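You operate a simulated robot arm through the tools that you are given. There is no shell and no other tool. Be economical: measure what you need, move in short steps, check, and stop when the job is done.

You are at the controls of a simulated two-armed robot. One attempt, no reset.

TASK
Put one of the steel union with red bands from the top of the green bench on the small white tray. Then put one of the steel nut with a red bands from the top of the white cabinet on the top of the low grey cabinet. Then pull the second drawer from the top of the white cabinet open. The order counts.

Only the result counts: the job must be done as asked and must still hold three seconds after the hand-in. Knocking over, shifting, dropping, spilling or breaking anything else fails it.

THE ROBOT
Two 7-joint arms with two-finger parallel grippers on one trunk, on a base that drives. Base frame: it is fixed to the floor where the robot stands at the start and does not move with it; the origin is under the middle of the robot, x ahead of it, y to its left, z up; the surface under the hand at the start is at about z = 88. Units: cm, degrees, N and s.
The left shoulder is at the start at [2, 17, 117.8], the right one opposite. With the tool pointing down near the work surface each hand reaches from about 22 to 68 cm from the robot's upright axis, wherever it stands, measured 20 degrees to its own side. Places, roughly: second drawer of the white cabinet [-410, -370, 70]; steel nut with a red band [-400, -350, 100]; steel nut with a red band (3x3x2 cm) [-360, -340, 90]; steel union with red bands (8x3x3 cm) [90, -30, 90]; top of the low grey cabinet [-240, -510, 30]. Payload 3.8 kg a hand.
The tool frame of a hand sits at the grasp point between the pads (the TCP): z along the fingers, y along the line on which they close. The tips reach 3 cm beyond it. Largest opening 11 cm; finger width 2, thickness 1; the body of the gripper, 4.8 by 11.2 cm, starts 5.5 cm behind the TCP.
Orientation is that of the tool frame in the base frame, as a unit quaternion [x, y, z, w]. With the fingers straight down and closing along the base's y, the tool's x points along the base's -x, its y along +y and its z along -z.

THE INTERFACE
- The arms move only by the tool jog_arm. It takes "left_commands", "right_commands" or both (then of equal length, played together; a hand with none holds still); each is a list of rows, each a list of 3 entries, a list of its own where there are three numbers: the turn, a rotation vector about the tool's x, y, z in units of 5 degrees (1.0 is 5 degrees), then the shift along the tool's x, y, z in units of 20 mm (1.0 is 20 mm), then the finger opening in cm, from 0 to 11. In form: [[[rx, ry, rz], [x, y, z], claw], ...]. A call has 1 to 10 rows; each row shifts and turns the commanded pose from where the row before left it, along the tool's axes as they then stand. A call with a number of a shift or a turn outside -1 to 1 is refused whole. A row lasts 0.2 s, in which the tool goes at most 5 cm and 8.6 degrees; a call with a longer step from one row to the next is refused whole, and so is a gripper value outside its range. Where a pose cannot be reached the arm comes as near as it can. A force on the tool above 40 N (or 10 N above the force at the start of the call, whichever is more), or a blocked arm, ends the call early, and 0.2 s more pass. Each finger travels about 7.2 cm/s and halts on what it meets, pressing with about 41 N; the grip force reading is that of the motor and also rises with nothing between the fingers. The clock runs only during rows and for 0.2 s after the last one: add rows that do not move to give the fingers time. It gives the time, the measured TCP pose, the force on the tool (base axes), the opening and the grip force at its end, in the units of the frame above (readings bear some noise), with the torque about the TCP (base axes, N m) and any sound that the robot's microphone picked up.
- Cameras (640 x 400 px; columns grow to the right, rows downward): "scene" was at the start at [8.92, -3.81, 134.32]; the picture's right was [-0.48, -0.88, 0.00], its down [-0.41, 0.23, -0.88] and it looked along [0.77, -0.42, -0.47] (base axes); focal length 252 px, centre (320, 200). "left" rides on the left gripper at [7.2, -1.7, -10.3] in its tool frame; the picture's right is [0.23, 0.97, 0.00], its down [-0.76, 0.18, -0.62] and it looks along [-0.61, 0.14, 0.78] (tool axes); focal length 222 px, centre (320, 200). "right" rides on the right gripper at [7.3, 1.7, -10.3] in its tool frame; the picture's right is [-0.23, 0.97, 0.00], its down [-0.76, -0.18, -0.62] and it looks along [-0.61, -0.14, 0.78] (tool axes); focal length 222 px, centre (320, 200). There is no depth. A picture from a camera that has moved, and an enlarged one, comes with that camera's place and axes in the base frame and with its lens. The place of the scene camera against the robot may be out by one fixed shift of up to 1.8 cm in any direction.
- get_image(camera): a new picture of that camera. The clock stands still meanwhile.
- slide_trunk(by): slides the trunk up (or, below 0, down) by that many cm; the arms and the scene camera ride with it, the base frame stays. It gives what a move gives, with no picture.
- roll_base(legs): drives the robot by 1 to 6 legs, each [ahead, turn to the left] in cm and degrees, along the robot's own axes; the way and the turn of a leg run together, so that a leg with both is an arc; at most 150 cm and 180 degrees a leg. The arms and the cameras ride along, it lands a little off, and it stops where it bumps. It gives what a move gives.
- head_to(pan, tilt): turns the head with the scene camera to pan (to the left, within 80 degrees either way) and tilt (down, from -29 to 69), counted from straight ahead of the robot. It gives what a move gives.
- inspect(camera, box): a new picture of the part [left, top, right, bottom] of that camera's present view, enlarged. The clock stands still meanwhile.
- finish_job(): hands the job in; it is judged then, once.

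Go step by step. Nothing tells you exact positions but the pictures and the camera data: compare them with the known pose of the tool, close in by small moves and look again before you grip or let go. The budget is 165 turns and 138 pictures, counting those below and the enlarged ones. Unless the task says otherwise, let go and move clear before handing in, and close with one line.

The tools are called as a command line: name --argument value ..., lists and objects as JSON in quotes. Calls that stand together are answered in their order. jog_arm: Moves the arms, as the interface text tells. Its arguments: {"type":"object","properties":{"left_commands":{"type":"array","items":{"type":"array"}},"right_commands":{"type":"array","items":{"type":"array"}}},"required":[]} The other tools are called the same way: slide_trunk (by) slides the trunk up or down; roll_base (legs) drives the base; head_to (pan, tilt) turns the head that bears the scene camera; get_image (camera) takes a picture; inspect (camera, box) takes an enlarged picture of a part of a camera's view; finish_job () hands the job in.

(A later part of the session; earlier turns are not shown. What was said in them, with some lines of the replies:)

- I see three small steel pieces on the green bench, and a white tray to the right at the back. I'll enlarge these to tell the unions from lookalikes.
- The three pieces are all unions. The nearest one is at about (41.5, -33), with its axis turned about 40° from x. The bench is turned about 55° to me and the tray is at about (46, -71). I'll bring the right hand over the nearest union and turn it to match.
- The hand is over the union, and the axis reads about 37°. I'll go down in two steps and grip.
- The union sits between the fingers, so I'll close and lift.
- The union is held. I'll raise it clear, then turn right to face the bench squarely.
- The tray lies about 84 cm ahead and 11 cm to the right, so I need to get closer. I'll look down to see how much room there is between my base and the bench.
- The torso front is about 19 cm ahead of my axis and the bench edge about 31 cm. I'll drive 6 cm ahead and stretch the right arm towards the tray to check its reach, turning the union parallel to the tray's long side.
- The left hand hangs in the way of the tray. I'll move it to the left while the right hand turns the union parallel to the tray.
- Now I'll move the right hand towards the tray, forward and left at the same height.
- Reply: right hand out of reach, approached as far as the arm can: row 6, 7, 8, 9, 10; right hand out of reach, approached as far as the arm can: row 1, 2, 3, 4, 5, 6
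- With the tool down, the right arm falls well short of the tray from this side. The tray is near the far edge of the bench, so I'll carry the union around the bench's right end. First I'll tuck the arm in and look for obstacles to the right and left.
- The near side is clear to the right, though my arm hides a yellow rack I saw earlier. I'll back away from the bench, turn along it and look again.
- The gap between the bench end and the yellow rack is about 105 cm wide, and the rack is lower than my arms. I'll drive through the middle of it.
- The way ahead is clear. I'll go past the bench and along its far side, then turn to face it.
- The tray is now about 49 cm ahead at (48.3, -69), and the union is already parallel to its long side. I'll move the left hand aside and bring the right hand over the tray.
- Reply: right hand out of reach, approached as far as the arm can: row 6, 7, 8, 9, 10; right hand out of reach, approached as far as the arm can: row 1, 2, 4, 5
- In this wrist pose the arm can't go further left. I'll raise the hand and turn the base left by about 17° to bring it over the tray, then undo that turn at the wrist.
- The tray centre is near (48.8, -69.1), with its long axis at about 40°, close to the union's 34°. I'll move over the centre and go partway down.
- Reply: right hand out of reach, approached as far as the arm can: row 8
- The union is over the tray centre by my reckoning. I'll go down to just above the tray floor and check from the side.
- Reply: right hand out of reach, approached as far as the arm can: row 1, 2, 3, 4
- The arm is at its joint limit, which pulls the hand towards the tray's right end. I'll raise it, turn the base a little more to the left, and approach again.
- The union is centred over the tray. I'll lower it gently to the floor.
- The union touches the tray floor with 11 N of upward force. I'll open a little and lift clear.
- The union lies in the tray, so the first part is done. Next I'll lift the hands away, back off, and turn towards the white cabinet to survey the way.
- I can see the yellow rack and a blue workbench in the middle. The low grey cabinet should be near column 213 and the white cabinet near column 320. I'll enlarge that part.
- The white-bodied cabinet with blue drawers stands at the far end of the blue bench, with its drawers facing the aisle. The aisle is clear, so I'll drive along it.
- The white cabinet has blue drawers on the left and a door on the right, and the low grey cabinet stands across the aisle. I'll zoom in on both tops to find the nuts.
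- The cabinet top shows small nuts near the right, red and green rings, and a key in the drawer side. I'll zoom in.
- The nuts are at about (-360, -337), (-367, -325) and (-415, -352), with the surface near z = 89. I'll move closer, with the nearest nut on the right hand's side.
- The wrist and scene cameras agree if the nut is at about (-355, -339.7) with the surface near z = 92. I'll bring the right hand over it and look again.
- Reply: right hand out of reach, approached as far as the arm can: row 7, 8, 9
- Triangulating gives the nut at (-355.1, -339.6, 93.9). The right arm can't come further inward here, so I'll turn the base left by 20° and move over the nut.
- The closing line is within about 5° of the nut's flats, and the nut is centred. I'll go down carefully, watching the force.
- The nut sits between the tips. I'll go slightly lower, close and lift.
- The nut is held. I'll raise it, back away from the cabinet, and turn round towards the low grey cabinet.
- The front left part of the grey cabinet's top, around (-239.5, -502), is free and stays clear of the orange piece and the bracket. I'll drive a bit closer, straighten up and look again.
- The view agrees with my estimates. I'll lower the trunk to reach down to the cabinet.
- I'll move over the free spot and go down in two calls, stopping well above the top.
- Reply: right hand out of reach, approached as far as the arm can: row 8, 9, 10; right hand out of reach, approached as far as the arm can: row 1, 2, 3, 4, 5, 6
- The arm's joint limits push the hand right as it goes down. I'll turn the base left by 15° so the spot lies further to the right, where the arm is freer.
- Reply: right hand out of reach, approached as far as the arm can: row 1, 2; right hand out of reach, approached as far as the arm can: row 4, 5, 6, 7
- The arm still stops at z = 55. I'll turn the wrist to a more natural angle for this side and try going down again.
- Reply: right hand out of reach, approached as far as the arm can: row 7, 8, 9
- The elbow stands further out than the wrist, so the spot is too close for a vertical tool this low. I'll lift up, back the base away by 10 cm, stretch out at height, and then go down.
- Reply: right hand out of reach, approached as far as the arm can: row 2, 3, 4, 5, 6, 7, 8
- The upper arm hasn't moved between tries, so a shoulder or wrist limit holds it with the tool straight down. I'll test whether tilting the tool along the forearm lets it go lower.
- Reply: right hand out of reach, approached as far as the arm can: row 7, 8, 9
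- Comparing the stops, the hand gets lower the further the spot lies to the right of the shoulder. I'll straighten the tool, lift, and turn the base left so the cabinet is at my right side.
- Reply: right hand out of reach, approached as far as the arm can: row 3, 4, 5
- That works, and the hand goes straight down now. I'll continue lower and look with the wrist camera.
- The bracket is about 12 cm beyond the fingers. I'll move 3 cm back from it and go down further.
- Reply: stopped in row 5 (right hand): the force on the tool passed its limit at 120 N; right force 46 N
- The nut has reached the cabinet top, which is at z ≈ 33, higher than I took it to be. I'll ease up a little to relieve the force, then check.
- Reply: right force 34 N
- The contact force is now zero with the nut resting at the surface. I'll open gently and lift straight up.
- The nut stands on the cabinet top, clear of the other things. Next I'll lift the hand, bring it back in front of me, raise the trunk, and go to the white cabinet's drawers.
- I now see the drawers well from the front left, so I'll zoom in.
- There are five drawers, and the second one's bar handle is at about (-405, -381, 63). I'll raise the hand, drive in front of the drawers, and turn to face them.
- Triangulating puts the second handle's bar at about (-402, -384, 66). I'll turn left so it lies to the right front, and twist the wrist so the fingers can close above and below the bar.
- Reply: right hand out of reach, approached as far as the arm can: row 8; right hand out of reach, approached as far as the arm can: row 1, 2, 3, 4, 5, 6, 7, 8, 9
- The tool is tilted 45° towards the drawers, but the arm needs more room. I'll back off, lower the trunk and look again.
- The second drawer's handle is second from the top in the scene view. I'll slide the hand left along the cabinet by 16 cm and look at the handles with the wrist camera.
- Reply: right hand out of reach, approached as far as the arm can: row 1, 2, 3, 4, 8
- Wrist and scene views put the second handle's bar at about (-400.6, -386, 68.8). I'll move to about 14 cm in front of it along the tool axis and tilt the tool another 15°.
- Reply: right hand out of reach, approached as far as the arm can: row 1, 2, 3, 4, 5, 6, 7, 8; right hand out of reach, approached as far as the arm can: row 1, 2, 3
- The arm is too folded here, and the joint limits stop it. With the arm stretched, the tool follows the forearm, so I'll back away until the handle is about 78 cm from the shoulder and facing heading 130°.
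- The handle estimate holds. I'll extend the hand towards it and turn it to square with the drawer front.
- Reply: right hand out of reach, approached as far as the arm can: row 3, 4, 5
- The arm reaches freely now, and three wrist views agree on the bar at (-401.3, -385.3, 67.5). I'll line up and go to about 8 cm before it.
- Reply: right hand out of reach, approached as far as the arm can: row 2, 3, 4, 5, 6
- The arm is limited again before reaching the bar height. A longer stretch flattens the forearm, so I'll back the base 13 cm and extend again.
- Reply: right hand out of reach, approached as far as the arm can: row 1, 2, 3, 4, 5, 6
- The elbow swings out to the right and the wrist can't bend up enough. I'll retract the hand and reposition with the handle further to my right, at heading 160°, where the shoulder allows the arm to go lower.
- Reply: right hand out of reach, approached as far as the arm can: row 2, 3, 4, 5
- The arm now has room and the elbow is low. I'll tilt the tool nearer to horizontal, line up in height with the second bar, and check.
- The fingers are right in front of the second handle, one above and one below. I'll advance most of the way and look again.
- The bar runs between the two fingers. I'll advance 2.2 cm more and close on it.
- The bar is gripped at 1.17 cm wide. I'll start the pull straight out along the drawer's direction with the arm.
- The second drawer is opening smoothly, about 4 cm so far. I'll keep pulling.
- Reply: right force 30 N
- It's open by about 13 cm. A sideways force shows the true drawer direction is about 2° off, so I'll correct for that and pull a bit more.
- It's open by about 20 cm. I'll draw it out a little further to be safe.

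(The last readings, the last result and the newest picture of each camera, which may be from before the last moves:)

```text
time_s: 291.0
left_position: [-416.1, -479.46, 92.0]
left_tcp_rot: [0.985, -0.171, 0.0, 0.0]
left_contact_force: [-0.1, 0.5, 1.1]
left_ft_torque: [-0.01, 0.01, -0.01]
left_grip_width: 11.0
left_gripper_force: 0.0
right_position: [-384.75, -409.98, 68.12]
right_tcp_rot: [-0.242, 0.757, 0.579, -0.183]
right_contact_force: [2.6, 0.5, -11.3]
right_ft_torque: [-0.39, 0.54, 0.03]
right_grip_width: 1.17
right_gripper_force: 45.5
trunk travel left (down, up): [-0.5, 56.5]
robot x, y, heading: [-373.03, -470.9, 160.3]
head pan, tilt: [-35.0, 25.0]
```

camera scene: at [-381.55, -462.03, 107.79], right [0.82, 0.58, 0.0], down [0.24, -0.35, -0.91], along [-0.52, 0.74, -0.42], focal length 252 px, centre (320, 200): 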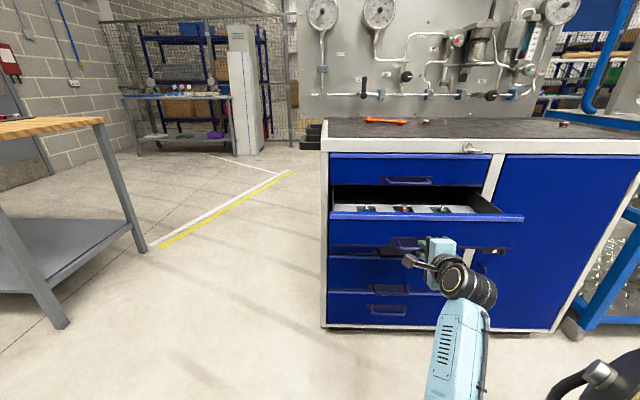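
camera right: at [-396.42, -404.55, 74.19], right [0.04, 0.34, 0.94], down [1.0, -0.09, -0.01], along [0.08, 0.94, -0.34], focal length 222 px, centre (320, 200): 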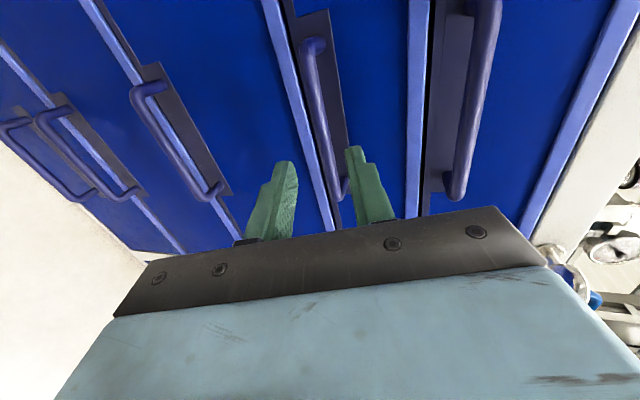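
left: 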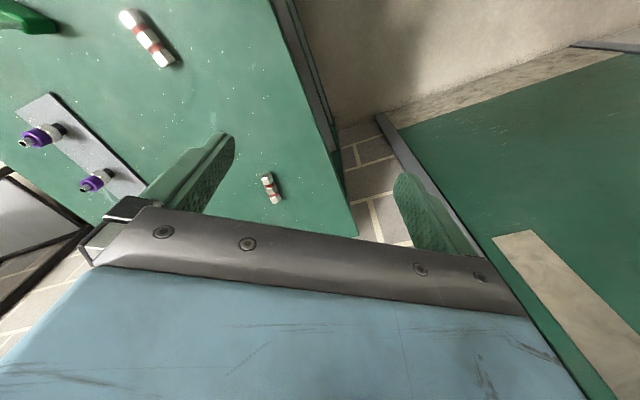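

The drawer is now open by about 28 cm. I'll let go and back the hand straight off.

jog_arm --right_commands '[[[0, 0, 0], [0, 0, 0], 2], [[0, 0, 0], [0, 0, 0], 3.4], [[0, 0, 0], [0, 0, 0], 3.4], [[0, 0, 0], [0, 0, -0.5], 3.4], [[0, 0, 0], [0, 0, -1], 3.4], [[0, 0, 0], [0, 0, -1], 3.4], [[0, 0, 0], [0, 0, -1], 3.4], [[0, 0, 0], [0, 0, 0], 3.4]]'

get_image --camera "scene"

```text
time_s: 292.8
left_position: [-415.95, -479.68, 91.94]
left_tcp_rot: [0.986, -0.169, 0.0, 0.0]
left_contact_force: [-1.5, 0.2, 0.0]
left_ft_torque: [0.01, -0.05, 0.0]
left_grip_width: 11.01
left_gripper_force: 0.1
right_position: [-381.09, -414.43, 69.26]
right_tcp_rot: [-0.243, 0.756, 0.579, -0.185]
right_contact_force: [0.1, 0.0, -0.9]
right_ft_torque: [0.03, 0.02, 0.0]
right_grip_width: 3.38
right_gripper_force: 0.1
right hand out of reach, approached as far as the arm can: row 7
trunk travel left (down, up): [-0.5, 56.5]
robot x, y, heading: [-372.94, -471.08, 160.3]
head pan, tilt: [-35.0, 25.0]
```

```text
39 pictures are left
camera scene: at [-381.5, -462.08, 107.81], right [0.82, 0.58, 0.0], down [0.24, -0.34, -0.91], along [-0.52, 0.74, -0.42], focal length 252 px, centre (320, 200)
```

scene: 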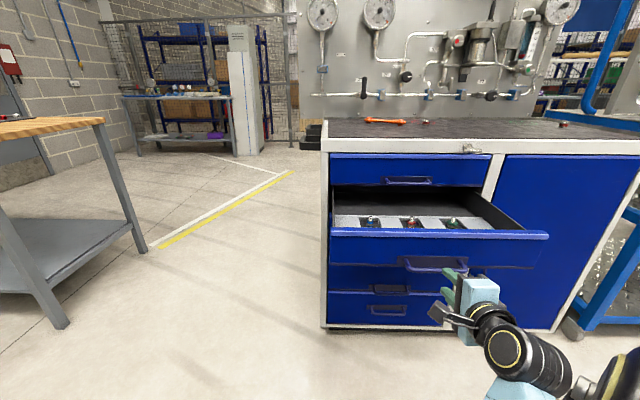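

The hand is clear of the handle and the drawer stays open. I'll back the base off a little and take a final look.

roll_base --legs '[[-12, 0]]'

get_image --camera "scene"

```text
time_s: 294.0
left_position: [-404.59, -483.71, 92.04]
left_tcp_rot: [0.985, -0.171, 0.0, 0.0]
left_contact_force: [-0.2, 0.0, 0.2]
left_ft_torque: [-0.02, 0.01, 0.02]
left_grip_width: 11.01
left_gripper_force: 0.1
right_position: [-369.85, -418.57, 69.21]
right_tcp_rot: [-0.242, 0.755, 0.58, -0.183]
right_contact_force: [-0.4, 0.5, 0.1]
right_ft_torque: [-0.01, -0.02, -0.01]
right_grip_width: 3.4
right_gripper_force: 0.1
trunk travel left (down, up): [-0.5, 56.5]
robot x, y, heading: [-361.39, -475.16, 160.4]
head pan, tilt: [-35.0, 25.0]
```

```text
38 pictures are left
camera scene: at [-370.22, -466.13, 107.81], right [0.82, 0.58, 0.0], down [0.24, -0.34, -0.91], along [-0.52, 0.74, -0.42], focal length 252 px, centre (320, 200)
```

scene: 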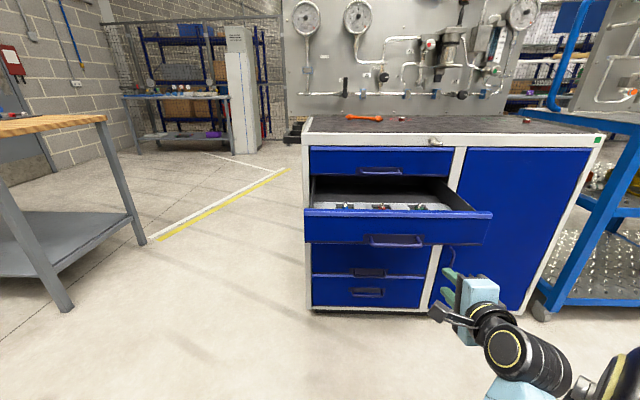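

The second drawer is open, the hands are clear, and the union and nut were last seen in place, so I'm handing in.

finish_job

```text
The job is handed in.
```

I handed the job in after doing all three parts in order: the union is in the white tray, the nut is on the low grey cabinet, and the white cabinet's second drawer is open about 28 cm. I checked the union and nut right after placing each, but not again before handing in.
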